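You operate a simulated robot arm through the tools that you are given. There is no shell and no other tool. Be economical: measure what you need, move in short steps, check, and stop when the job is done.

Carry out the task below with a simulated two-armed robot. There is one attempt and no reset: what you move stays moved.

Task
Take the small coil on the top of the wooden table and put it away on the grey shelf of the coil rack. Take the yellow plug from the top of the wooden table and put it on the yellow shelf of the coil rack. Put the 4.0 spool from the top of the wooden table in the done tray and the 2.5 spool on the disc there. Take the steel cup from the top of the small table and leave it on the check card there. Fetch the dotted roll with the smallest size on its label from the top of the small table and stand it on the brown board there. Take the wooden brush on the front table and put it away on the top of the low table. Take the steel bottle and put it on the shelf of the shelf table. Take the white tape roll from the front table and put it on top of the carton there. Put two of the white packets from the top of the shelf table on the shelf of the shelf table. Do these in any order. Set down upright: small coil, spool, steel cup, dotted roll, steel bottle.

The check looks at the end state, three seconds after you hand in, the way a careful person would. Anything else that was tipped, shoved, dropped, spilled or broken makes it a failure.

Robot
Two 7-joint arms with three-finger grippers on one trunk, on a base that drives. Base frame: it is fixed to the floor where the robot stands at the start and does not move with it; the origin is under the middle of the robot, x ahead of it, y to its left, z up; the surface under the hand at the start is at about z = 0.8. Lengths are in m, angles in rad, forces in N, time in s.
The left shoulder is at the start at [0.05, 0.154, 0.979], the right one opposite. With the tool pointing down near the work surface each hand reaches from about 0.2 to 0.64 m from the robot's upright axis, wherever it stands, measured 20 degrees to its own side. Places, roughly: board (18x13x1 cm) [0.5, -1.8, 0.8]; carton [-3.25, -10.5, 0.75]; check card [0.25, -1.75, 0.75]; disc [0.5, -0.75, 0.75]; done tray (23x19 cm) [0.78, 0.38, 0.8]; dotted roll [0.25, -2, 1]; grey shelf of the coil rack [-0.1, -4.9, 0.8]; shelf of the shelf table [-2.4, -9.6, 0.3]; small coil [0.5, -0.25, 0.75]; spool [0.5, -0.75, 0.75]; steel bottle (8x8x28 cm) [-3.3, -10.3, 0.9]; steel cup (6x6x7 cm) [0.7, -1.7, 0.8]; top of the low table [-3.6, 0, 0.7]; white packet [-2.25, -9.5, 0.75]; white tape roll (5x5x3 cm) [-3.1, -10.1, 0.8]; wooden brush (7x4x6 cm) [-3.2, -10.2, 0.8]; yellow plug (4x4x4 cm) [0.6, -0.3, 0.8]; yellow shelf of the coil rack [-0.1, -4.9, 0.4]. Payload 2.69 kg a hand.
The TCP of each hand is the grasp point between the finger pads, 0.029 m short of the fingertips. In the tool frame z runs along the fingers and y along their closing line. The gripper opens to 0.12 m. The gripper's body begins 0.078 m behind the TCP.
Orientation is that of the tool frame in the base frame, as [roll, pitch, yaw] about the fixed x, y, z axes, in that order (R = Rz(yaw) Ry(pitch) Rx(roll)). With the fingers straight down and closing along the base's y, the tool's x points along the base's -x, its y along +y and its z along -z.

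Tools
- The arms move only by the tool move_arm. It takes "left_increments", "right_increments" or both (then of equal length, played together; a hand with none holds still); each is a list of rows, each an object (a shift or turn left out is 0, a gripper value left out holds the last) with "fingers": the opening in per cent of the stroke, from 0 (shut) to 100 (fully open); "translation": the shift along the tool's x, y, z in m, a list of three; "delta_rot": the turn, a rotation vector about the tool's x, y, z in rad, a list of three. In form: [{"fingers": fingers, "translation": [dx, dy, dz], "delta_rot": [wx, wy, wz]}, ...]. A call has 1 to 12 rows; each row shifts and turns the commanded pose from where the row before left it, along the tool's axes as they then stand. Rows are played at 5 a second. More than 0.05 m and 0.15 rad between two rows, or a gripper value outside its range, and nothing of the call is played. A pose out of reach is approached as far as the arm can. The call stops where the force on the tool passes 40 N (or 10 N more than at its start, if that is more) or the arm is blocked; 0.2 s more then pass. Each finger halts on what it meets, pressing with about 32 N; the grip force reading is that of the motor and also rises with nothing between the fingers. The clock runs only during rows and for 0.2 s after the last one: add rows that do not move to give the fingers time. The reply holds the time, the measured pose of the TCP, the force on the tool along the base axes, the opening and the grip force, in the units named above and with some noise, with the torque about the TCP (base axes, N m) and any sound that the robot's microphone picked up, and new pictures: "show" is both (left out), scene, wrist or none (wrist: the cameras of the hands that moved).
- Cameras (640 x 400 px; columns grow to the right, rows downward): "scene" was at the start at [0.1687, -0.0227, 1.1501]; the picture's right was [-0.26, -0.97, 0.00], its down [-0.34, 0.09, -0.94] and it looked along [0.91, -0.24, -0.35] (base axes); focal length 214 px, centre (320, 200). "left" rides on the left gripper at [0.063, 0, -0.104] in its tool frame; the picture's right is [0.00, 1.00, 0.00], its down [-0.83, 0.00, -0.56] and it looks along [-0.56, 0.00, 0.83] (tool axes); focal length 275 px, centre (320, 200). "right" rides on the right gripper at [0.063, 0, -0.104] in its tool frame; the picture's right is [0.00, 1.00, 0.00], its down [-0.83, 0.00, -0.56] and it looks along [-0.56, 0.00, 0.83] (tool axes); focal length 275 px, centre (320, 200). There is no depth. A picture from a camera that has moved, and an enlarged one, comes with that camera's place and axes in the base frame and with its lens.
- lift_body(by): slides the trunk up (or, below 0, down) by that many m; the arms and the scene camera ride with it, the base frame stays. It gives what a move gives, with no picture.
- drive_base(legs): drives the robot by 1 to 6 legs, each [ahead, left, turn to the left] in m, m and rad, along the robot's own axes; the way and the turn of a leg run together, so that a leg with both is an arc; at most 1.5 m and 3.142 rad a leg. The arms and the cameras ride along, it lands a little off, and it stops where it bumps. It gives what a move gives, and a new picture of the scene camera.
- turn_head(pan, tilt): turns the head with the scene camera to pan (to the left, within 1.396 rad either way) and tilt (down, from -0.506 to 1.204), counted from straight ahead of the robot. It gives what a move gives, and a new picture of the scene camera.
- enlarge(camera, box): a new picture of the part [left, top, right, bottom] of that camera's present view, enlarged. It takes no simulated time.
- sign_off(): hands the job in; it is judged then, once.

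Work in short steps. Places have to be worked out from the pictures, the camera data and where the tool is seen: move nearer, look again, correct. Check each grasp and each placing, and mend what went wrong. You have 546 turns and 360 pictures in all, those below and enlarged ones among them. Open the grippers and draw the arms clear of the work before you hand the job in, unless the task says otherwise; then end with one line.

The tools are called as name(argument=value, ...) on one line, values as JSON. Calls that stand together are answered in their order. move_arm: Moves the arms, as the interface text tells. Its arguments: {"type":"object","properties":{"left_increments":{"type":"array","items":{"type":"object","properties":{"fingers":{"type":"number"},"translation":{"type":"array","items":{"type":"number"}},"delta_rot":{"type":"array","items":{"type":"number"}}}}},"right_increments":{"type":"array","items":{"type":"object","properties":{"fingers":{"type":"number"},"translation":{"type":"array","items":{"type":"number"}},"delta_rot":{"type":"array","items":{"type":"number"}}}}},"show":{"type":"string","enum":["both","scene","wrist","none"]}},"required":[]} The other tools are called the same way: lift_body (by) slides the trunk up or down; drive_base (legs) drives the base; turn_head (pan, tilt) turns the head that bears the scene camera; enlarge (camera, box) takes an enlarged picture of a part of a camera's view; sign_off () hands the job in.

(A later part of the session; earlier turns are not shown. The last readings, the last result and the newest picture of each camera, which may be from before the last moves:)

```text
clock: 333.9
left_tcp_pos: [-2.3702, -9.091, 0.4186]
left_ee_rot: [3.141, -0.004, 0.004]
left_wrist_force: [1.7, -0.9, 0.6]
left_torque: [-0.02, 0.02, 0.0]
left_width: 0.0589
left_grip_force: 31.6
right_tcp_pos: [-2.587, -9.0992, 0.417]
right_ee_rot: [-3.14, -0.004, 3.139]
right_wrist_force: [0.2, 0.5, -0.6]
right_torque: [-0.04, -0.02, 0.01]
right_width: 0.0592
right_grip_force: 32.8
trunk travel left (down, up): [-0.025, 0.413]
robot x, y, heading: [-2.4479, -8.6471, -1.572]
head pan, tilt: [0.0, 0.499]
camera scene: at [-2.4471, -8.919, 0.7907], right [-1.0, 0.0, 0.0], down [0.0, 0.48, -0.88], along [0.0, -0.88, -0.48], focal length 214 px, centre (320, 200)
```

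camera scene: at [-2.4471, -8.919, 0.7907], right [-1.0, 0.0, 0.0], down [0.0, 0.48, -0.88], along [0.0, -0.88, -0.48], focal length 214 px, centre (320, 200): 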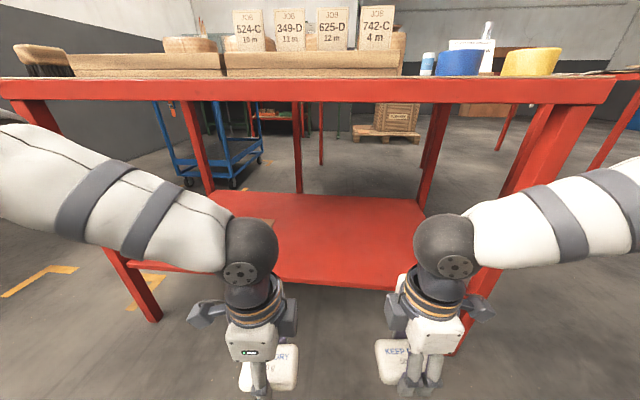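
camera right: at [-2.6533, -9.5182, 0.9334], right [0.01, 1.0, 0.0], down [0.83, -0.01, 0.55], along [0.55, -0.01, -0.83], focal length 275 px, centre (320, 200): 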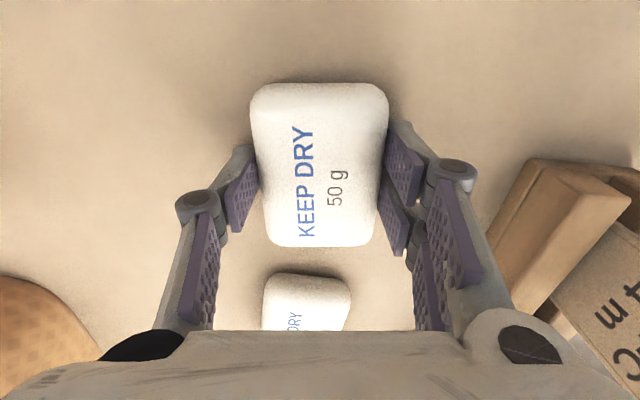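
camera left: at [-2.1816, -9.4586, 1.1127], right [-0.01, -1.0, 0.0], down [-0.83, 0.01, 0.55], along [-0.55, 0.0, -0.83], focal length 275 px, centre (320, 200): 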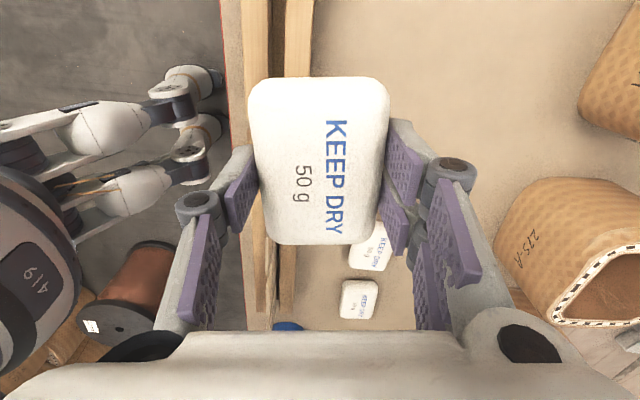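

The right forearm sticks out sideways and would meet the table's right leg, so I'll do one at a time: pull the right hand back, then place the left packet at x≈−2.48.

move_arm(right_increments=[{"translation": [0, 0.04, 0]}, {"translation": [0, 0.04, 0]}, {"translation": [0, 0.04, 0]}, {"translation": [0, 0.03, 0]}], show="none")

drive_base(legs=[[0, -0.1, 0], [0.18, 0, 0]])

enlarge(camera="left", box=[0, 0, 640, 400])

```text
clock: 334.9
left_tcp_pos: [-2.3718, -9.0906, 0.4177]
left_ee_rot: [3.141, -0.002, 0.003]
left_wrist_force: [0.1, -0.3, -0.6]
left_torque: [0.0, 0.0, 0.0]
left_width: 0.0593
left_grip_force: 32.1
right_tcp_pos: [-2.5759, -8.9832, 0.4148]
right_ee_rot: [3.142, -0.002, 3.141]
right_wrist_force: [-0.3, 0.0, -1.0]
right_torque: [-0.01, 0.01, -0.01]
right_width: 0.0592
right_grip_force: 32.2
right hand out of reach, approached as far as the arm can: row 3, 4
trunk travel left (down, up): [-0.025, 0.413]
robot x, y, heading: [-2.4511, -8.6481, -1.57]
head pan, tilt: [0.0, 0.499]
```

```text
clock: 337.4
left_tcp_pos: [-2.4754, -9.2674, 0.4186]
left_ee_rot: [-3.141, -0.004, 0.003]
left_wrist_force: [-0.6, 0.1, -0.3]
left_torque: [0.0, 0.02, -0.01]
left_width: 0.0591
left_grip_force: 31.7
right_tcp_pos: [-2.6786, -9.1601, 0.4146]
right_ee_rot: [3.142, -0.002, 3.136]
right_wrist_force: [0.0, -0.9, -0.9]
right_torque: [0.0, -0.02, 0.02]
right_width: 0.0591
right_grip_force: 32.2
trunk travel left (down, up): [-0.025, 0.413]
robot x, y, heading: [-2.5495, -8.8253, -1.577]
head pan, tilt: [0.0, 0.499]
camera scene: at [-2.5505, -9.0967, 0.7907], right [-1.0, 0.0, 0.0], down [0.0, 0.48, -0.88], along [0.0, -0.88, -0.48], focal length 214 px, centre (320, 200)
```

scene: 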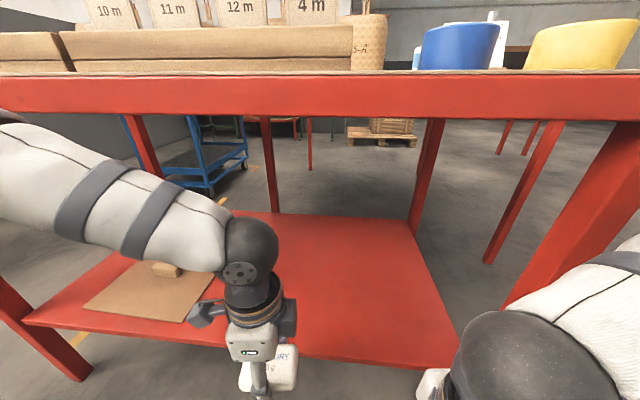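

```text
1.00 times, centred on (320, 200) of left (not enlarged: the box is as wide or as high as the picture)
camera zoom: at [-2.4124, -9.2678, 0.5231], right [0.0, -1.0, 0.0], down [-0.83, 0.0, 0.55], along [-0.55, 0.0, -0.83], focal length 275 px, centre (320, 200)
```

zoom: 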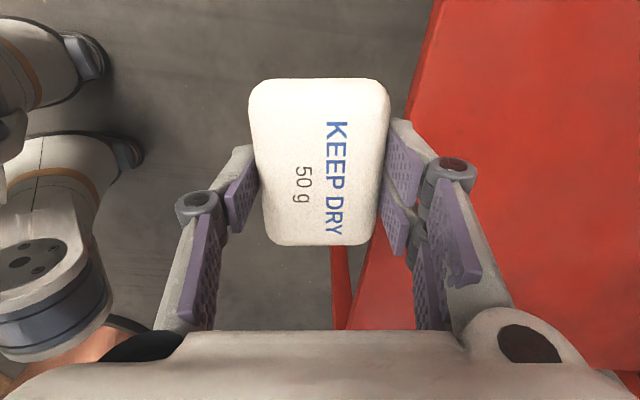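

Tilt the left hand forward 0.45 rad so the forearm stays out from under the beam, then extend it over the shelf.

move_arm(left_increments=[{"delta_rot": [-0.15, 0, 0]}, {"delta_rot": [-0.15, 0, 0]}, {"delta_rot": [-0.15, 0, 0]}], show="both")

```text
clock: 338.2
left_tcp_pos: [-2.4754, -9.2684, 0.4188]
left_ee_rot: [2.69, -0.005, 0.0]
left_wrist_force: [0.2, 0.7, -0.1]
left_torque: [0.02, 0.0, -0.03]
left_width: 0.0592
left_grip_force: 31.8
right_tcp_pos: [-2.6771, -9.1605, 0.4144]
right_ee_rot: [3.141, -0.004, 3.136]
right_wrist_force: [-0.9, -0.2, 0.6]
right_torque: [0.0, 0.01, 0.0]
right_width: 0.0591
right_grip_force: 31.4
trunk travel left (down, up): [-0.025, 0.413]
robot x, y, heading: [-2.55, -8.8254, -1.579]
head pan, tilt: [0.0, 0.499]
camera scene: at [-2.5506, -9.0967, 0.7907], right [-1.0, 0.0, 0.0], down [0.0, 0.48, -0.88], along [0.0, -0.88, -0.48], focal length 214 px, centre (320, 200)
camera left: at [-2.4124, -9.2224, 0.5126], right [-0.01, -0.9, 0.44], down [-0.83, 0.25, 0.5], along [-0.55, -0.36, -0.75], focal length 275 px, centre (320, 200)
```

scene: 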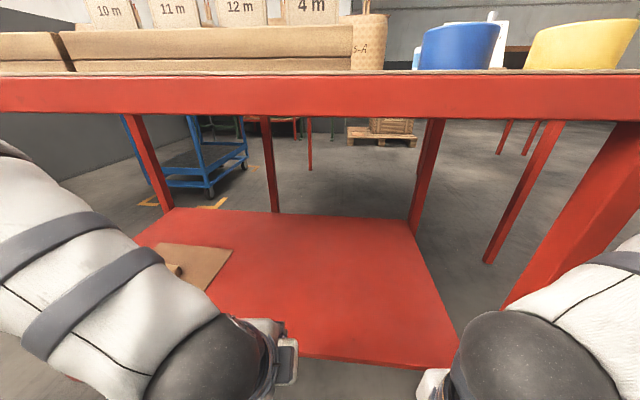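
left: 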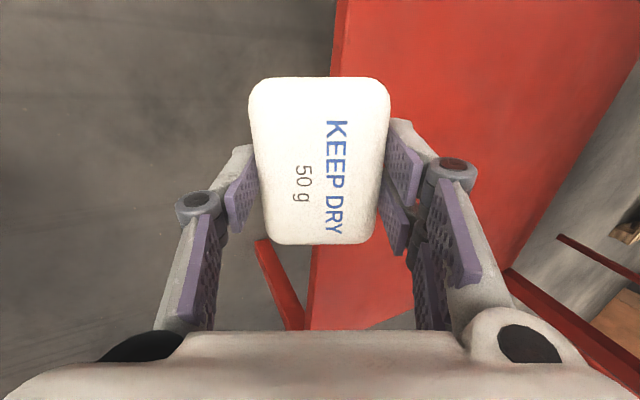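

Extend 15 cm forward over the shelf.

move_arm(left_increments=[{"translation": [0, 0.034, 0.0165]}, {"translation": [0, 0.034, 0.0165]}, {"translation": [0, 0.034, 0.0165]}, {"translation": [0, 0.034, 0.0165]}], show="both")

```text
clock: 339.2
left_tcp_pos: [-2.4738, -9.4196, 0.4179]
left_ee_rot: [2.691, -0.003, 0.002]
left_wrist_force: [0.4, 0.0, -0.8]
left_torque: [0.0, 0.04, -0.02]
left_width: 0.0593
left_grip_force: 32.1
right_tcp_pos: [-2.6778, -9.1602, 0.4151]
right_ee_rot: [-3.141, -0.004, 3.137]
right_wrist_force: [0.0, -0.8, -0.1]
right_torque: [0.04, 0.01, 0.0]
right_width: 0.0589
right_grip_force: 31.8
trunk travel left (down, up): [-0.025, 0.413]
robot x, y, heading: [-2.5513, -8.8279, -1.576]
head pan, tilt: [0.0, 0.499]
camera scene: at [-2.5505, -9.0967, 0.7907], right [-1.0, 0.0, 0.0], down [0.0, 0.48, -0.88], along [0.0, -0.88, -0.48], focal length 214 px, centre (320, 200)
camera left: at [-2.4126, -9.3723, 0.5133], right [-0.01, -0.9, 0.44], down [-0.83, 0.24, 0.5], along [-0.55, -0.36, -0.75], focal length 275 px, centre (320, 200)
```

scene: 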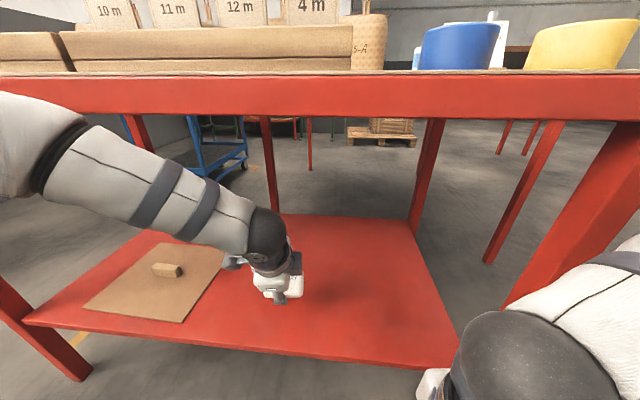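
left: 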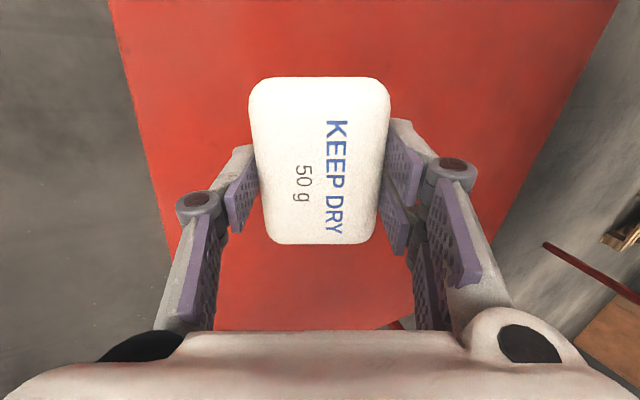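

Clear. Straighten most of the tilt and lower gently.

move_arm(left_increments=[{"delta_rot": [0.15, 0, 0]}, {"delta_rot": [0.15, 0, 0]}, {"delta_rot": [0.13, 0, 0]}, {"translation": [0, 0, 0.03]}, {"translation": [0, 0, 0.02]}], show="both")

```text
clock: 340.4
left_tcp_pos: [-2.4748, -9.4201, 0.3688]
left_ee_rot: [3.122, -0.004, 0.0]
left_wrist_force: [-0.4, 0.0, -1.0]
left_torque: [0.01, 0.03, -0.01]
left_width: 0.0591
left_grip_force: 32.2
right_tcp_pos: [-2.679, -9.1598, 0.416]
right_ee_rot: [3.14, -0.003, 3.136]
right_wrist_force: [-0.6, 0.9, -0.5]
right_torque: [0.02, -0.02, -0.03]
right_width: 0.0589
right_grip_force: 31.6
trunk travel left (down, up): [-0.025, 0.413]
robot x, y, heading: [-2.5496, -8.8234, -1.577]
head pan, tilt: [0.0, 0.499]
camera scene: at [-2.5506, -9.0967, 0.7907], right [-1.0, 0.0, 0.0], down [0.0, 0.48, -0.88], along [0.0, -0.88, -0.48], focal length 214 px, centre (320, 200)
camera left: at [-2.4124, -9.4184, 0.4733], right [0.0, -1.0, 0.02], down [-0.83, 0.01, 0.55], along [-0.55, -0.01, -0.83], focal length 275 px, centre (320, 200)
```

scene: 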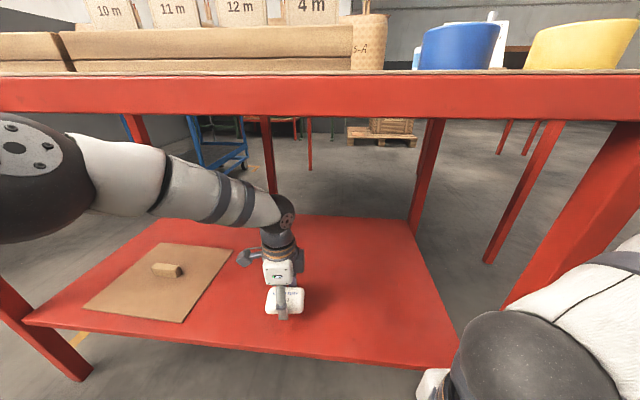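
left: 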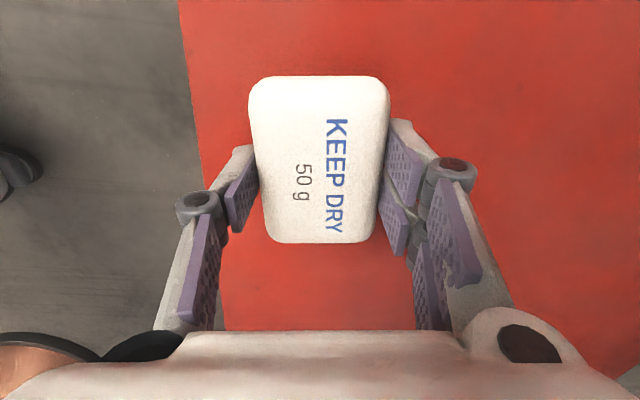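

move_arm(left_increments=[{"translation": [0, 0, 0.01]}, {"translation": [0, 0, 0.006]}, {"translation": [0, 0, 0.004]}, {"translation": [0, 0, 0.004]}, {"translation": [0, 0, 0.004]}], show="none")

```text
clock: 341.6
left_tcp_pos: [-2.4754, -9.4206, 0.3391]
left_ee_rot: [3.122, -0.003, 0.0]
left_wrist_force: [-0.1, -0.1, 0.0]
left_torque: [0.02, -0.03, 0.0]
left_width: 0.0592
left_grip_force: 31.7
right_tcp_pos: [-2.6788, -9.1607, 0.4146]
right_ee_rot: [3.141, -0.003, 3.136]
right_wrist_force: [0.0, -0.2, -1.2]
right_torque: [-0.01, 0.0, -0.01]
right_width: 0.0593
right_grip_force: 31.9
trunk travel left (down, up): [-0.025, 0.413]
robot x, y, heading: [-2.5521, -8.8232, -1.576]
head pan, tilt: [0.0, 0.499]
```

move_arm(left_increments=[{"translation": [0, 0, 0.003]}, {"translation": [0, 0, 0.003]}, {"translation": [0, 0, 0.003]}], show="none")

move_arm(left_increments=[{"translation": [0, 0, 0.003]}, {"translation": [0, 0, 0.002]}], show="wrist")

```text
clock: 342.4
left_tcp_pos: [-2.4746, -9.4214, 0.3303]
left_ee_rot: [3.12, -0.002, 0.002]
left_wrist_force: [-0.6, -0.3, -0.1]
left_torque: [0.04, 0.01, 0.04]
left_width: 0.0591
left_grip_force: 32.2
right_tcp_pos: [-2.6783, -9.1604, 0.4154]
right_ee_rot: [3.141, -0.003, 3.136]
right_wrist_force: [0.6, 0.0, -0.3]
right_torque: [-0.01, -0.01, 0.01]
right_width: 0.0591
right_grip_force: 32.3
trunk travel left (down, up): [-0.025, 0.413]
robot x, y, heading: [-2.5527, -8.8277, -1.576]
head pan, tilt: [0.0, 0.499]
```

```text
clock: 343.0
left_tcp_pos: [-2.4742, -9.4206, 0.3288]
left_ee_rot: [3.117, -0.002, 0.001]
left_wrist_force: [-0.2, 3.4, 23.6]
left_torque: [0.37, 0.18, 0.01]
left_width: 0.0589
left_grip_force: 31.8
right_tcp_pos: [-2.6785, -9.1599, 0.4147]
right_ee_rot: [-3.141, -0.006, 3.137]
right_wrist_force: [0.3, -0.5, 0.0]
right_torque: [0.02, 0.01, 0.03]
right_width: 0.0594
right_grip_force: 31.9
trunk travel left (down, up): [-0.025, 0.413]
robot x, y, heading: [-2.5505, -8.8284, -1.576]
head pan, tilt: [0.0, 0.499]
camera left: at [-2.4122, -9.4185, 0.4331], right [0.0, -1.0, 0.03], down [-0.83, 0.02, 0.55], along [-0.55, -0.02, -0.83], focal length 275 px, centre (320, 200)
```

left: 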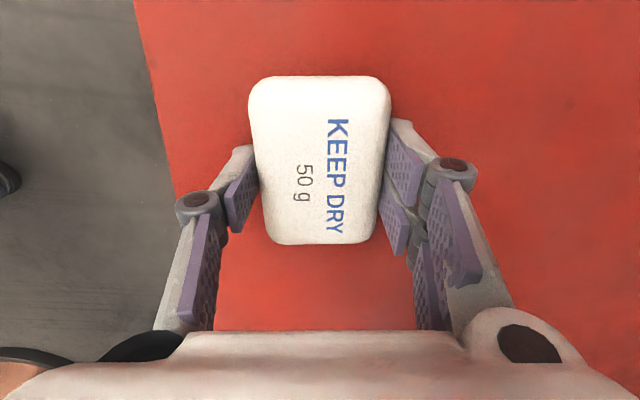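

Shelf contact at z=0.30. Release, rise, and withdraw backwards.

move_arm(left_increments=[{"translation": [0, 0, -0.002]}, {"fingers": 70}, {"fingers": 88}, {"translation": [0, 0, -0.04]}, {"translation": [0, 0, -0.03]}, {"translation": [0, -0.04, 0]}, {"translation": [0, -0.04, 0]}, {"translation": [0, -0.04, 0]}, {"translation": [0, -0.04, 0]}, {"translation": [0, -0.04, 0]}, {"translation": [0, -0.04, 0]}], show="scene")

```text
clock: 345.4
left_tcp_pos: [-2.4755, -9.1804, 0.3926]
left_ee_rot: [3.121, -0.004, -0.001]
left_wrist_force: [-0.6, 0.2, -0.3]
left_torque: [-0.03, -0.01, 0.01]
left_width: 0.1057
left_grip_force: 0.1
right_tcp_pos: [-2.6774, -9.1601, 0.4152]
right_ee_rot: [3.14, -0.004, 3.136]
right_wrist_force: [1.5, -0.6, -0.5]
right_torque: [0.0, 0.0, 0.0]
right_width: 0.0589
right_grip_force: 32.0
trunk travel left (down, up): [-0.025, 0.413]
robot x, y, heading: [-2.5516, -8.8286, -1.576]
head pan, tilt: [0.0, 0.499]
camera scene: at [-2.5505, -9.0967, 0.7907], right [-1.0, 0.0, 0.0], down [0.0, 0.48, -0.88], along [0.0, -0.88, -0.48], focal length 214 px, centre (320, 200)
```

scene: 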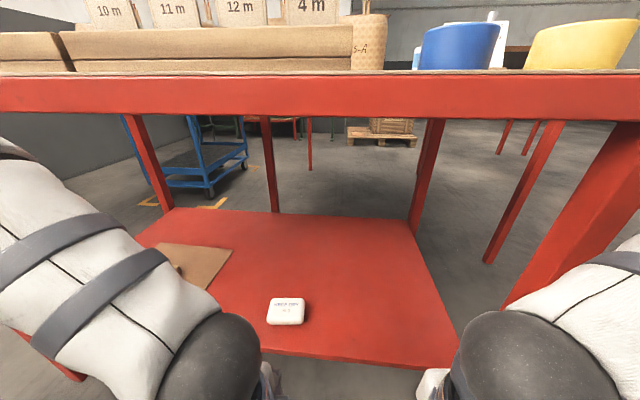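

First packet lies on the shelf. Now shift the base left so the right forearm fits between the legs, tilt the right hand forward and extend.

drive_base(legs=[[0, 0.33, 0]])

move_arm(right_increments=[{"delta_rot": [0.15, 0, 0]}, {"delta_rot": [0.15, 0, 0]}, {"delta_rot": [0.15, 0, 0]}, {"translation": [0, -0.039, 0.019]}, {"translation": [0, -0.039, 0.019]}, {"translation": [0, -0.039, 0.019]}], show="both")

```text
clock: 348.4
left_tcp_pos: [-2.152, -9.1804, 0.3934]
left_ee_rot: [3.121, -0.005, 0.001]
left_wrist_force: [0.3, -0.6, 0.6]
left_torque: [0.01, -0.04, 0.01]
left_width: 0.1056
left_grip_force: 0.0
right_tcp_pos: [-2.3554, -9.1622, 0.4149]
right_ee_rot: [3.141, -0.005, 3.134]
right_wrist_force: [0.6, -0.2, -0.7]
right_torque: [-0.02, 0.03, -0.02]
right_width: 0.0592
right_grip_force: 31.3
trunk travel left (down, up): [-0.025, 0.413]
robot x, y, heading: [-2.2306, -8.8297, -1.575]
head pan, tilt: [0.0, 0.499]
camera scene: at [-2.2274, -9.0981, 0.7907], right [-1.0, 0.0, 0.0], down [0.0, 0.48, -0.88], along [0.0, -0.88, -0.48], focal length 214 px, centre (320, 200)
```

scene: 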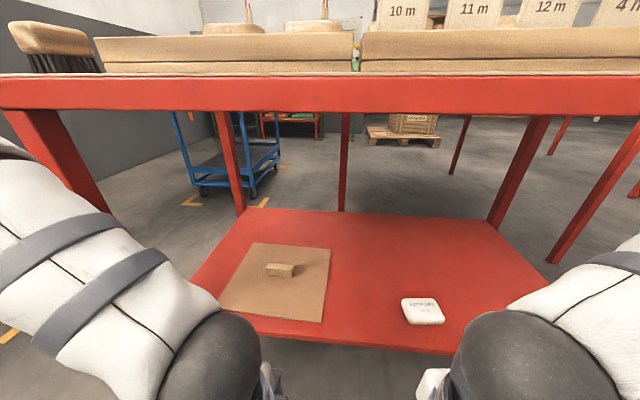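

```text
clock: 349.9
left_tcp_pos: [-2.1523, -9.1808, 0.3927]
left_ee_rot: [3.12, -0.005, 0.002]
left_wrist_force: [1.7, 0.3, 0.2]
left_torque: [0.02, -0.01, 0.01]
left_width: 0.1058
left_grip_force: 0.0
right_tcp_pos: [-2.3133, -9.3578, 0.4046]
right_ee_rot: [-2.691, -0.002, 3.134]
right_wrist_force: [0.2, -0.8, -0.6]
right_torque: [0.02, 0.0, 0.01]
right_width: 0.0591
right_grip_force: 32.0
right hand out of reach, approached as far as the arm can: row 1, 2, 3
trunk travel left (down, up): [-0.025, 0.413]
robot x, y, heading: [-2.2288, -8.8265, -1.574]
head pan, tilt: [0.0, 0.499]
camera scene: at [-2.2274, -9.0981, 0.7907], right [-1.0, 0.0, 0.0], down [0.0, 0.48, -0.88], along [0.0, -0.88, -0.48], focal length 214 px, centre (320, 200)
camera right: at [-2.3761, -9.3121, 0.4973], right [0.0, 0.9, -0.44], down [0.83, 0.24, 0.5], along [0.55, -0.36, -0.75], focal length 275 px, centre (320, 200)
```

scene: 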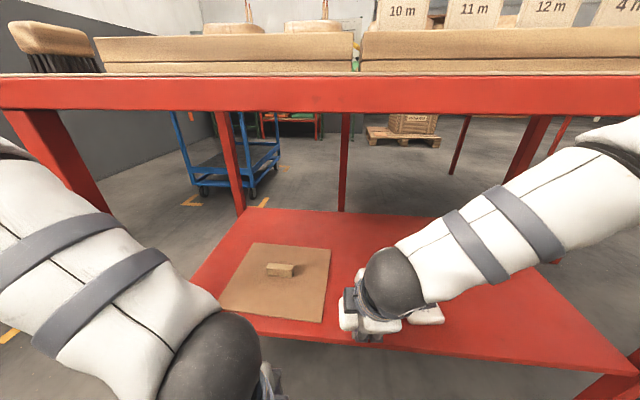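
right: 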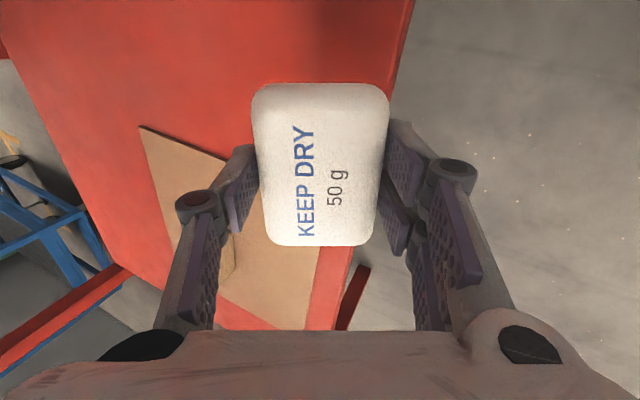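

Adjust to x≈−2.35, y≈−9.42.

move_arm(right_increments=[{"translation": [0.0185, -0.028, 0.0135]}, {"translation": [0.0185, -0.028, 0.0135]}, {"delta_rot": [-0.15, 0, 0]}, {"delta_rot": [-0.15, 0, 0]}, {"delta_rot": [-0.13, 0, 0]}], show="both")

```text
clock: 351.1
left_tcp_pos: [-2.1513, -9.1815, 0.3924]
left_ee_rot: [3.12, -0.004, 0.002]
left_wrist_force: [-0.1, 0.4, -0.5]
left_torque: [0.02, 0.01, 0.03]
left_width: 0.1058
left_grip_force: 0.1
right_tcp_pos: [-2.3517, -9.4192, 0.4059]
right_ee_rot: [-3.122, -0.002, 3.137]
right_wrist_force: [0.5, 0.3, -0.3]
right_torque: [0.01, -0.01, 0.0]
right_width: 0.059
right_grip_force: 32.0
trunk travel left (down, up): [-0.025, 0.413]
robot x, y, heading: [-2.2313, -8.8259, -1.571]
head pan, tilt: [0.0, 0.499]
camera scene: at [-2.2274, -9.0981, 0.7907], right [-1.0, 0.0, 0.0], down [0.0, 0.48, -0.88], along [0.0, -0.88, -0.48], focal length 214 px, centre (320, 200)
camera right: at [-2.4134, -9.4163, 0.5084], right [0.0, 1.0, -0.02], down [0.83, 0.01, 0.55], along [0.55, -0.02, -0.83], focal length 275 px, centre (320, 200)
```

scene: 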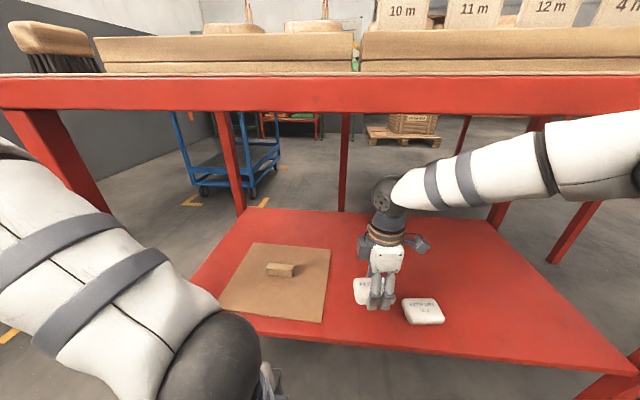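
right: 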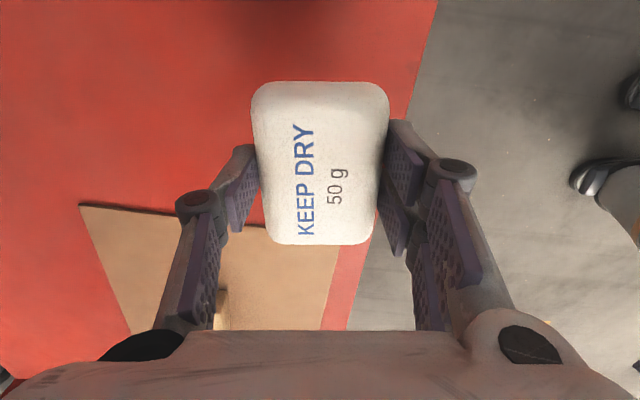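

Good. Lower it onto the shelf.

move_arm(right_increments=[{"translation": [0, 0, 0.03]}, {"translation": [0, 0, 0.025]}, {"translation": [0, 0, 0.01]}, {"translation": [0, 0, 0.006]}], show="wrist")

move_arm(right_increments=[{"translation": [0, 0, 0.003]}, {"translation": [0, 0, 0.002]}], show="none")

```text
clock: 352.1
left_tcp_pos: [-2.1522, -9.1821, 0.393]
left_ee_rot: [3.12, -0.002, 0.003]
left_wrist_force: [-0.7, 0.1, 0.4]
left_torque: [0.02, -0.02, -0.01]
left_width: 0.1054
left_grip_force: 0.1
right_tcp_pos: [-2.3511, -9.42, 0.335]
right_ee_rot: [-3.122, -0.003, 3.135]
right_wrist_force: [0.0, -0.2, -1.3]
right_torque: [0.0, 0.01, 0.04]
right_width: 0.0591
right_grip_force: 32.2
trunk travel left (down, up): [-0.025, 0.413]
robot x, y, heading: [-2.2263, -8.8285, -1.578]
head pan, tilt: [0.0, 0.499]
camera right: at [-2.4136, -9.417, 0.4384], right [0.0, 1.0, -0.02], down [0.83, 0.01, 0.55], along [0.55, -0.02, -0.83], focal length 275 px, centre (320, 200)
```

right: 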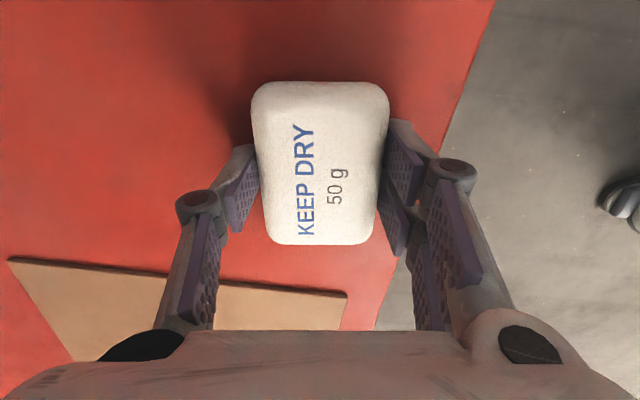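

```text
clock: 352.6
left_tcp_pos: [-2.1515, -9.1818, 0.3926]
left_ee_rot: [3.121, -0.003, 0.003]
left_wrist_force: [0.1, -0.8, -0.7]
left_torque: [0.01, 0.01, 0.0]
left_width: 0.1058
left_grip_force: 0.1
right_tcp_pos: [-2.3502, -9.4195, 0.3318]
right_ee_rot: [-3.119, -0.002, 3.136]
right_wrist_force: [-0.8, 3.1, 13.3]
right_torque: [0.51, -0.59, 0.21]
right_width: 0.0595
right_grip_force: 31.9
trunk travel left (down, up): [-0.025, 0.413]
robot x, y, heading: [-2.2263, -8.825, -1.574]
head pan, tilt: [0.0, 0.499]
```

Contact. Release, rise, withdraw.

move_arm(right_increments=[{"translation": [0, 0, -0.001]}, {"fingers": 70}, {"fingers": 88}, {"translation": [0, 0, -0.04]}, {"translation": [0, 0, -0.03]}, {"translation": [0, 0.04, 0]}, {"translation": [0, 0.04, 0]}, {"translation": [0, 0.04, 0]}, {"translation": [0, 0.04, 0]}, {"translation": [0, 0.04, 0]}], show="scene")

```text
clock: 354.9
left_tcp_pos: [-2.1525, -9.1823, 0.3924]
left_ee_rot: [3.121, -0.003, 0.003]
left_wrist_force: [-0.4, 0.6, -1.1]
left_torque: [0.02, 0.0, 0.0]
left_width: 0.1055
left_grip_force: 0.0
right_tcp_pos: [-2.3517, -9.219, 0.3971]
right_ee_rot: [-3.12, -0.002, 3.136]
right_wrist_force: [0.9, 0.2, -0.5]
right_torque: [0.01, 0.02, -0.02]
right_width: 0.1055
right_grip_force: 0.1
trunk travel left (down, up): [-0.025, 0.413]
robot x, y, heading: [-2.2287, -8.8284, -1.572]
head pan, tilt: [0.0, 0.499]
camera scene: at [-2.2274, -9.0982, 0.7907], right [-1.0, 0.0, 0.0], down [0.0, 0.48, -0.88], along [0.0, -0.88, -0.48], focal length 214 px, centre (320, 200)
```

scene: 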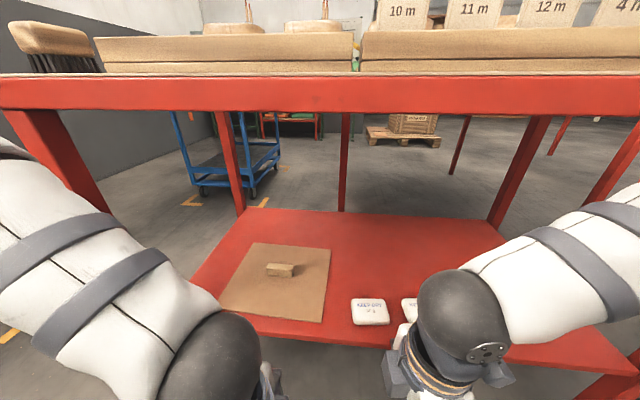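

Both packets are on the shelf. Back off, raise the trunk and turn both hands back.

drive_base(legs=[[-0.25, 0, 0]])

lift_body(by=0.4)

move_arm(left_increments=[{"delta_rot": [0, 0, -0.145], "translation": [0, 0, -0.03]}, {"delta_rot": [0, 0, -0.145], "translation": [0, 0, -0.03]}, {"delta_rot": [0, 0, -0.145], "translation": [0, 0, -0.03]}, {"delta_rot": [0, 0, -0.145], "translation": [0, 0, -0.03]}, {"delta_rot": [0, 0, -0.145], "translation": [0, 0, -0.03]}, {"delta_rot": [0, 0, -0.145], "translation": [0, 0, -0.03]}, {"delta_rot": [0, 0, -0.145], "translation": [0, 0, -0.03]}, {"delta_rot": [0, 0, -0.145], "translation": [0, 0, -0.03]}, {"delta_rot": [0, 0, -0.145]}, {"delta_rot": [0, 0, -0.145]}, {"delta_rot": [0, 0, -0.12]}], right_increments=[{"delta_rot": [0, 0, 0.145], "translation": [0, 0, -0.03]}, {"delta_rot": [0, 0, 0.145], "translation": [0, 0, -0.03]}, {"delta_rot": [0, 0, 0.145], "translation": [0, 0, -0.03]}, {"delta_rot": [0, 0, 0.145], "translation": [0, 0, -0.03]}, {"delta_rot": [0, 0, 0.145], "translation": [0, 0, -0.03]}, {"delta_rot": [0, 0, 0.145], "translation": [0, 0, -0.03]}, {"delta_rot": [0, 0, 0.145], "translation": [0, 0, -0.03]}, {"delta_rot": [0, 0, 0.145], "translation": [0, 0, -0.03]}, {"delta_rot": [0, 0, 0.145]}, {"delta_rot": [0, 0, 0.145]}, {"delta_rot": [0, 0, 0.12]}], show="none")

```text
clock: 356.7
left_tcp_pos: [-2.1502, -8.9266, 0.3931]
left_ee_rot: [3.119, -0.002, 0.004]
left_wrist_force: [-0.2, 0.0, -0.1]
left_torque: [0.0, 0.01, 0.0]
left_width: 0.1057
left_grip_force: 0.1
right_tcp_pos: [-2.3482, -8.9637, 0.3953]
right_ee_rot: [-3.123, -0.004, -3.141]
right_wrist_force: [-0.5, -0.3, 0.3]
right_torque: [0.0, -0.01, 0.0]
right_width: 0.1055
right_grip_force: 0.0
trunk travel left (down, up): [-0.025, 0.413]
robot x, y, heading: [-2.2265, -8.5744, -1.57]
head pan, tilt: [0.0, 0.499]
camera scene: at [-2.2258, -8.8432, 0.7907], right [-1.0, 0.0, 0.0], down [0.0, 0.48, -0.88], along [0.0, -0.88, -0.48], focal length 214 px, centre (320, 200)
```

scene: 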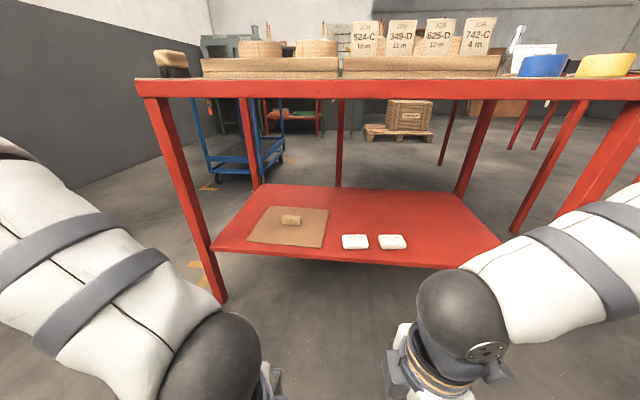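

```text
clock: 360.5
left_tcp_pos: [-2.1495, -8.925, 0.7916]
left_ee_rot: [3.122, -0.003, 0.007]
left_wrist_force: [0.2, -0.3, 0.5]
left_torque: [-0.02, 0.0, -0.02]
left_width: 0.1055
left_grip_force: 0.1
right_tcp_pos: [-2.3493, -8.9639, 0.7964]
right_ee_rot: [-3.123, -0.002, 3.141]
right_wrist_force: [-0.5, 0.8, 0.8]
right_torque: [-0.03, 0.0, -0.03]
right_width: 0.1056
right_grip_force: 0.0
trunk travel left (down, up): [-0.425, 0.013]
robot x, y, heading: [-2.2296, -8.5731, -1.574]
head pan, tilt: [0.0, 0.499]
```

```text
clock: 362.9
left_tcp_pos: [-2.1509, -8.9206, 1.0326]
left_ee_rot: [3.138, 0.02, 1.58]
left_wrist_force: [-0.9, 0.4, -0.9]
left_torque: [0.01, -0.02, -0.01]
left_width: 0.1055
left_grip_force: 0.0
right_tcp_pos: [-2.3471, -8.9615, 1.0369]
right_ee_rot: [-3.139, 0.022, 1.567]
right_wrist_force: [-0.1, 0.6, 0.3]
right_torque: [0.02, -0.01, 0.01]
right_width: 0.1052
right_grip_force: 0.1
trunk travel left (down, up): [-0.425, 0.013]
robot x, y, heading: [-2.2298, -8.5737, -1.568]
head pan, tilt: [0.0, 0.499]
```

Strafe right to about x=−3.15 and look at the front table.

drive_base(legs=[[0, -0.9, 0]])

turn_head(pan=0.0, tilt=0.4)

```text
clock: 368.4
left_tcp_pos: [-2.8756, -8.9184, 1.0336]
left_ee_rot: [3.138, 0.022, 1.57]
left_wrist_force: [-0.3, -0.7, 0.7]
left_torque: [-0.01, 0.02, -0.01]
left_width: 0.1055
left_grip_force: 0.0
right_tcp_pos: [-3.0738, -8.957, 1.0372]
right_ee_rot: [-3.137, 0.023, 1.564]
right_wrist_force: [0.1, 0.2, -0.9]
right_torque: [-0.01, -0.01, -0.04]
right_width: 0.1056
right_grip_force: 0.1
trunk travel left (down, up): [-0.425, 0.013]
robot x, y, heading: [-2.9509, -8.57, -1.576]
head pan, tilt: [0.0, 0.499]
stopped in leg 1: the robot was blocked; the commanded pose is now the measured one
camera scene: at [-2.9498, -8.6786, 1.2254], right [-1.0, 0.01, 0.0], down [0.0, 0.48, -0.88], along [-0.01, -0.88, -0.48], focal length 214 px, centre (320, 200)
```

scene: 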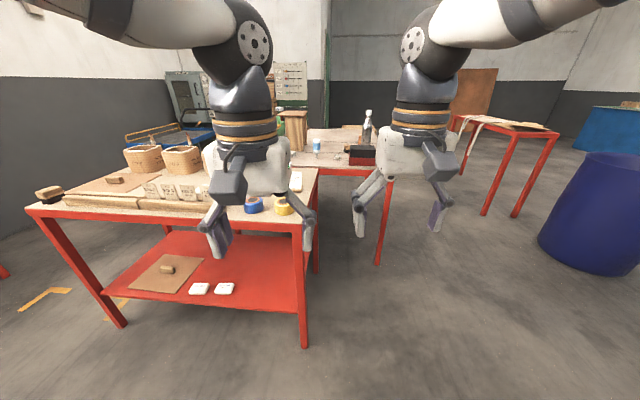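

```text
clock: 369.1
left_tcp_pos: [-2.8757, -8.9193, 1.0327]
left_ee_rot: [3.139, 0.019, 1.573]
left_wrist_force: [0.4, 0.4, -0.3]
left_torque: [0.02, -0.01, -0.03]
left_width: 0.1055
left_grip_force: 0.0
right_tcp_pos: [-3.073, -8.9567, 1.038]
right_ee_rot: [-3.138, 0.021, 1.562]
right_wrist_force: [-0.3, 0.1, 0.6]
right_torque: [0.0, 0.01, -0.01]
right_width: 0.1056
right_grip_force: 0.1
trunk travel left (down, up): [-0.425, 0.013]
robot x, y, heading: [-2.9496, -8.5661, -1.578]
head pan, tilt: [0.0, 0.4]
camera scene: at [-2.9489, -8.6802, 1.2345], right [-1.0, 0.01, 0.0], down [0.0, 0.39, -0.92], along [-0.01, -0.92, -0.39], focal length 214 px, centre (320, 200)
```

scene: 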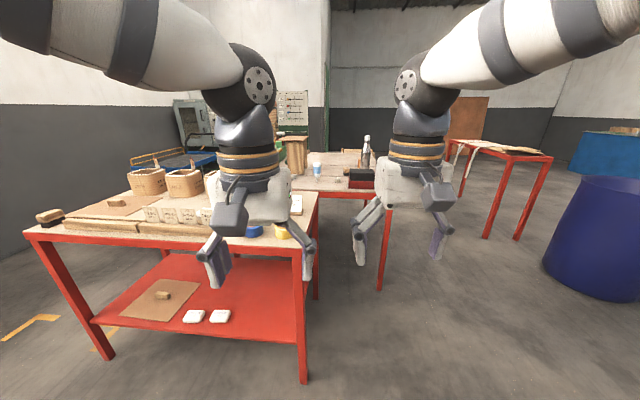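

Blocked again by something on my right. Look there.

turn_head(pan=-1.39, tilt=0.8)

```text
clock: 370.6
left_tcp_pos: [-2.8757, -8.9189, 1.0336]
left_ee_rot: [3.137, 0.02, 1.569]
left_wrist_force: [-0.5, 0.5, -1.9]
left_torque: [-0.02, -0.02, 0.04]
left_width: 0.1055
left_grip_force: 0.1
right_tcp_pos: [-3.0735, -8.9564, 1.0373]
right_ee_rot: [-3.14, 0.021, 1.564]
right_wrist_force: [0.9, 0.4, -0.8]
right_torque: [-0.01, 0.02, 0.05]
right_width: 0.1058
right_grip_force: 0.0
trunk travel left (down, up): [-0.425, 0.013]
robot x, y, heading: [-2.952, -8.5704, -1.579]
head pan, tilt: [-1.389, 0.799]
camera scene: at [-3.0278, -8.6049, 1.2009], right [-0.21, 0.98, 0.0], down [0.69, 0.15, -0.71], along [-0.69, -0.15, -0.7], focal length 214 px, centre (320, 200)
```

scene: 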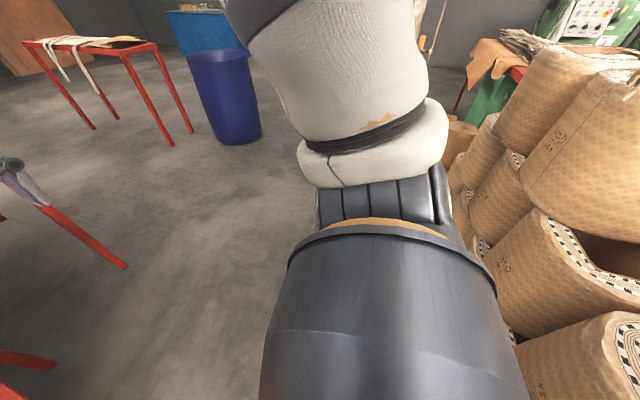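

A stack of big coils is just behind my right; nothing looks toppled. I'll move away, go forward, and then right.

drive_base(legs=[[0.03, 0.06, 0], [0.3, 0, 0], [0, -0.45, 0]])

turn_head(pan=0.0, tilt=0.45)

```text
clock: 377.1
left_tcp_pos: [-3.2691, -9.2468, 1.032]
left_ee_rot: [3.139, 0.019, 1.561]
left_wrist_force: [0.3, 0.5, 0.7]
left_torque: [0.01, -0.02, 0.01]
left_width: 0.1056
left_grip_force: 0.0
right_tcp_pos: [-3.4688, -9.2843, 1.0372]
right_ee_rot: [-3.139, 0.021, 1.553]
right_wrist_force: [0.7, 0.0, 0.0]
right_torque: [0.0, 0.01, -0.02]
right_width: 0.1055
right_grip_force: 0.1
trunk travel left (down, up): [-0.425, 0.013]
robot x, y, heading: [-3.3413, -8.897, -1.584]
head pan, tilt: [-1.389, 0.799]
stopped in leg 3: the robot was blocked; the commanded pose is now the measured one
camera scene: at [-3.4195, -8.9309, 1.2012], right [-0.19, 0.98, 0.0], down [0.69, 0.13, -0.71], along [-0.7, -0.13, -0.7], focal length 214 px, centre (320, 200)
```

scene: 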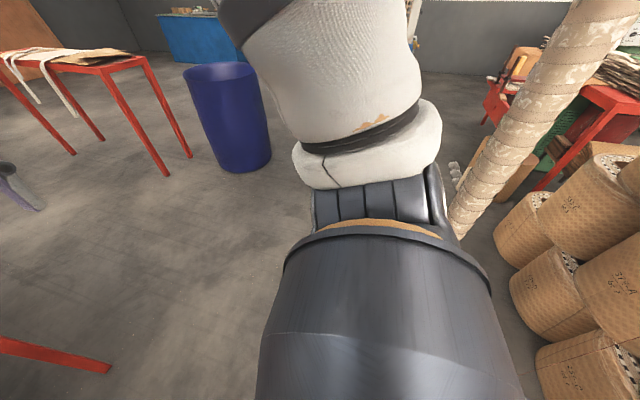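

```text
clock: 378.7
left_tcp_pos: [-3.2707, -9.2484, 1.0324]
left_ee_rot: [3.139, 0.021, 1.56]
left_wrist_force: [-0.1, 0.3, 0.6]
left_torque: [0.01, 0.02, 0.02]
left_width: 0.1054
left_grip_force: 0.1
right_tcp_pos: [-3.4683, -9.2828, 1.0386]
right_ee_rot: [-3.139, 0.021, 1.553]
right_wrist_force: [0.7, 0.3, -0.2]
right_torque: [0.0, -0.04, 0.02]
right_width: 0.1054
right_grip_force: 0.0
trunk travel left (down, up): [-0.425, 0.013]
robot x, y, heading: [-3.3386, -8.8963, -1.59]
head pan, tilt: [0.0, 0.45]
camera scene: at [-3.3411, -9.0076, 1.2299], right [-1.0, 0.02, 0.0], down [0.01, 0.44, -0.9], along [-0.02, -0.9, -0.44], focal length 214 px, centre (320, 200)
```

scene: 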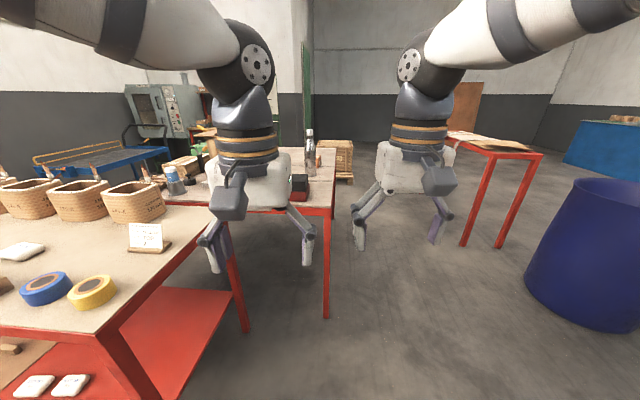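

Now clear in front: the front table's right corner is ahead (x≈−3.4). Drive forward for a closer look.

drive_base(legs=[[0.35, 0, 0.015]])

turn_head(pan=0.15, tilt=0.6)

enlarge(camera="left", box=[0, 0, 640, 400])

```text
clock: 380.9
left_tcp_pos: [-3.2638, -9.5932, 1.0326]
left_ee_rot: [3.139, 0.021, 1.582]
left_wrist_force: [0.3, -0.3, -1.1]
left_torque: [0.02, -0.04, 0.01]
left_width: 0.1059
left_grip_force: 0.0
right_tcp_pos: [-3.462, -9.6338, 1.0375]
right_ee_rot: [-3.14, 0.021, 1.575]
right_wrist_force: [-0.3, -0.7, 0.5]
right_torque: [0.06, -0.02, -0.01]
right_width: 0.1055
right_grip_force: 0.2
trunk travel left (down, up): [-0.425, 0.013]
robot x, y, heading: [-3.3452, -9.2422, -1.565]
head pan, tilt: [0.0, 0.45]
camera scene: at [-3.3406, -9.3546, 1.2299], right [-1.0, -0.01, 0.0], down [0.0, 0.44, -0.9], along [0.0, -0.9, -0.44], focal length 214 px, centre (320, 200)
```

scene: 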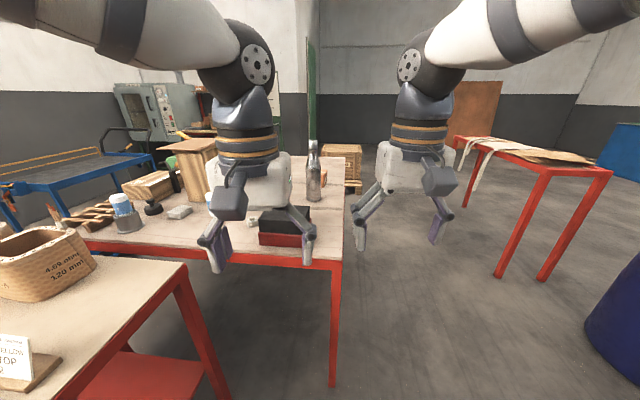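

```text
clock: 381.6
left_tcp_pos: [-3.2626, -9.5919, 1.0325]
left_ee_rot: [3.138, 0.022, 1.583]
left_wrist_force: [-0.2, -0.6, 0.0]
left_torque: [0.01, 0.01, -0.05]
left_width: 0.1054
left_grip_force: 0.0
right_tcp_pos: [-3.4618, -9.6333, 1.0375]
right_ee_rot: [-3.14, 0.021, 1.577]
right_wrist_force: [0.5, -0.1, 0.0]
right_torque: [0.04, -0.03, 0.0]
right_width: 0.1058
right_grip_force: 0.0
trunk travel left (down, up): [-0.425, 0.013]
robot x, y, heading: [-3.3436, -9.2407, -1.563]
head pan, tilt: [0.15, 0.6]
camera scene: at [-3.3274, -9.3495, 1.2164], right [-0.99, -0.15, 0.0], down [-0.09, 0.56, -0.83], along [0.13, -0.82, -0.56], focal length 214 px, centre (320, 200)
```

scene: 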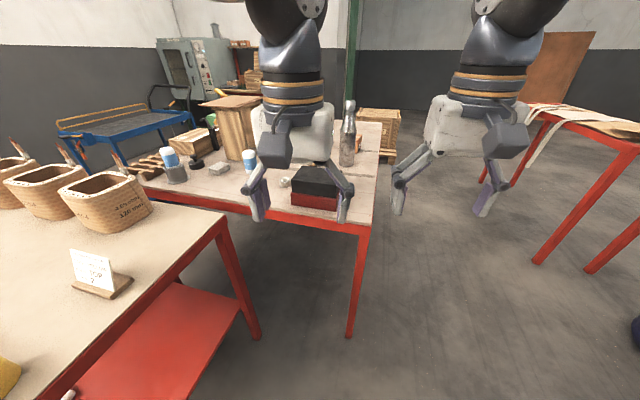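

```text
1.00 times, centred on (320, 200) of left (not enlarged: the box is as wide or as high as the picture)
camera zoom: at [-3.2645, -9.5264, 1.1359], right [1.0, 0.01, 0.0], down [0.0, -0.82, 0.57], along [0.01, -0.57, -0.82], focal length 275 px, centre (320, 200)
```

zoom: 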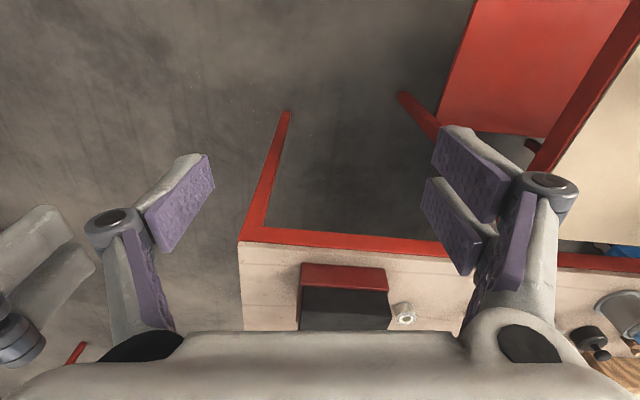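

Front table: front edge y≈−9.86, right edge x≈−3.40; the white tape roll is near (−3.08,−10.06). Reaching from the −x side looks best; go around there.

drive_base(legs=[[0.08, 0, 0], [0, -0.7, 0]])

turn_head(pan=0.3, tilt=0.5)

```text
clock: 387.9
left_tcp_pos: [-3.9455, -9.6738, 1.0326]
left_ee_rot: [3.139, 0.021, 1.569]
left_wrist_force: [0.1, 0.2, 0.4]
left_torque: [-0.02, -0.01, 0.0]
left_width: 0.1053
left_grip_force: 0.0
right_tcp_pos: [-4.1443, -9.7115, 1.0371]
right_ee_rot: [-3.14, 0.021, 1.562]
right_wrist_force: [0.3, -0.4, 0.5]
right_torque: [0.01, 0.01, 0.02]
right_width: 0.1054
right_grip_force: 0.1
trunk travel left (down, up): [-0.425, 0.013]
robot x, y, heading: [-4.0192, -9.3222, -1.577]
head pan, tilt: [0.15, 0.6]
camera scene: at [-4.0059, -9.4298, 1.2163], right [-0.99, -0.14, 0.0], down [-0.08, 0.56, -0.83], along [0.12, -0.82, -0.56], focal length 214 px, centre (320, 200)
```

scene: 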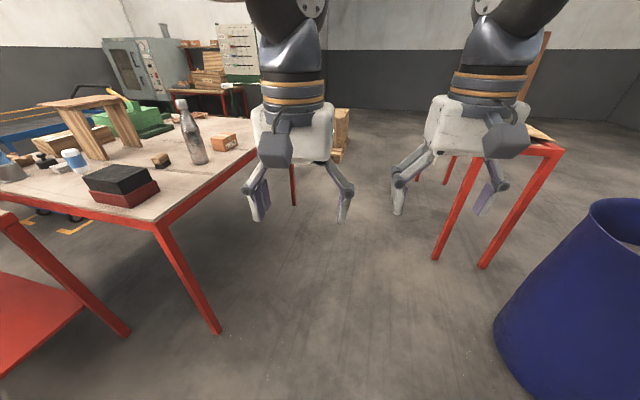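

```text
clock: 388.6
left_tcp_pos: [-3.9439, -9.6728, 1.0325]
left_ee_rot: [3.137, 0.02, 1.568]
left_wrist_force: [1.0, 0.5, 0.3]
left_torque: [-0.03, 0.02, 0.02]
left_width: 0.1055
left_grip_force: 0.1
right_tcp_pos: [-4.1433, -9.7105, 1.0372]
right_ee_rot: [-3.141, 0.02, 1.563]
right_wrist_force: [-0.1, 0.0, -0.8]
right_torque: [0.02, 0.01, 0.01]
right_width: 0.1057
right_grip_force: 0.1
trunk travel left (down, up): [-0.425, 0.013]
robot x, y, heading: [-4.0197, -9.3278, -1.583]
head pan, tilt: [0.3, 0.499]
camera scene: at [-3.9922, -9.4295, 1.2254], right [-0.96, -0.29, 0.0], down [-0.14, 0.46, -0.88], along [0.25, -0.84, -0.48], focal length 214 px, centre (320, 200)
```

scene: 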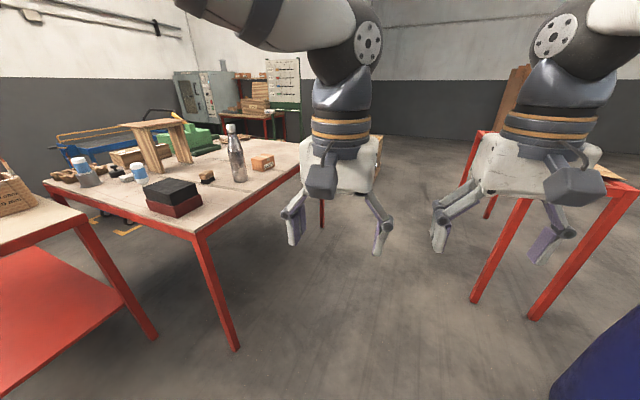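

enlarge(camera="scene", box=[40, 110, 300, 230])

```text
2.46 times, centred on (170, 170) of scene
camera zoom: at [-3.9922, -9.4295, 1.2254], right [-0.96, -0.29, 0.0], down [-0.14, 0.46, -0.88], along [0.25, -0.84, -0.48], focal length 528 px, centre (689, 274)
```

zoom: 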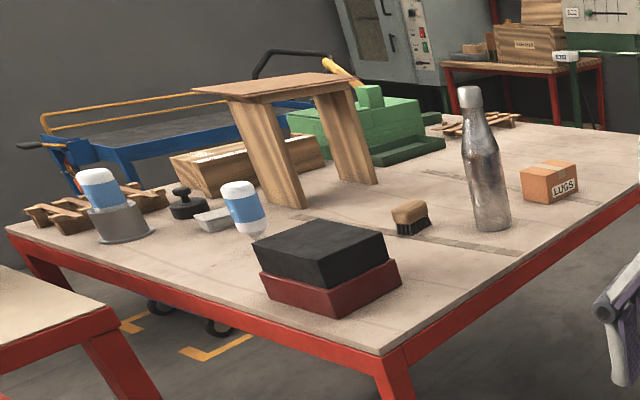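

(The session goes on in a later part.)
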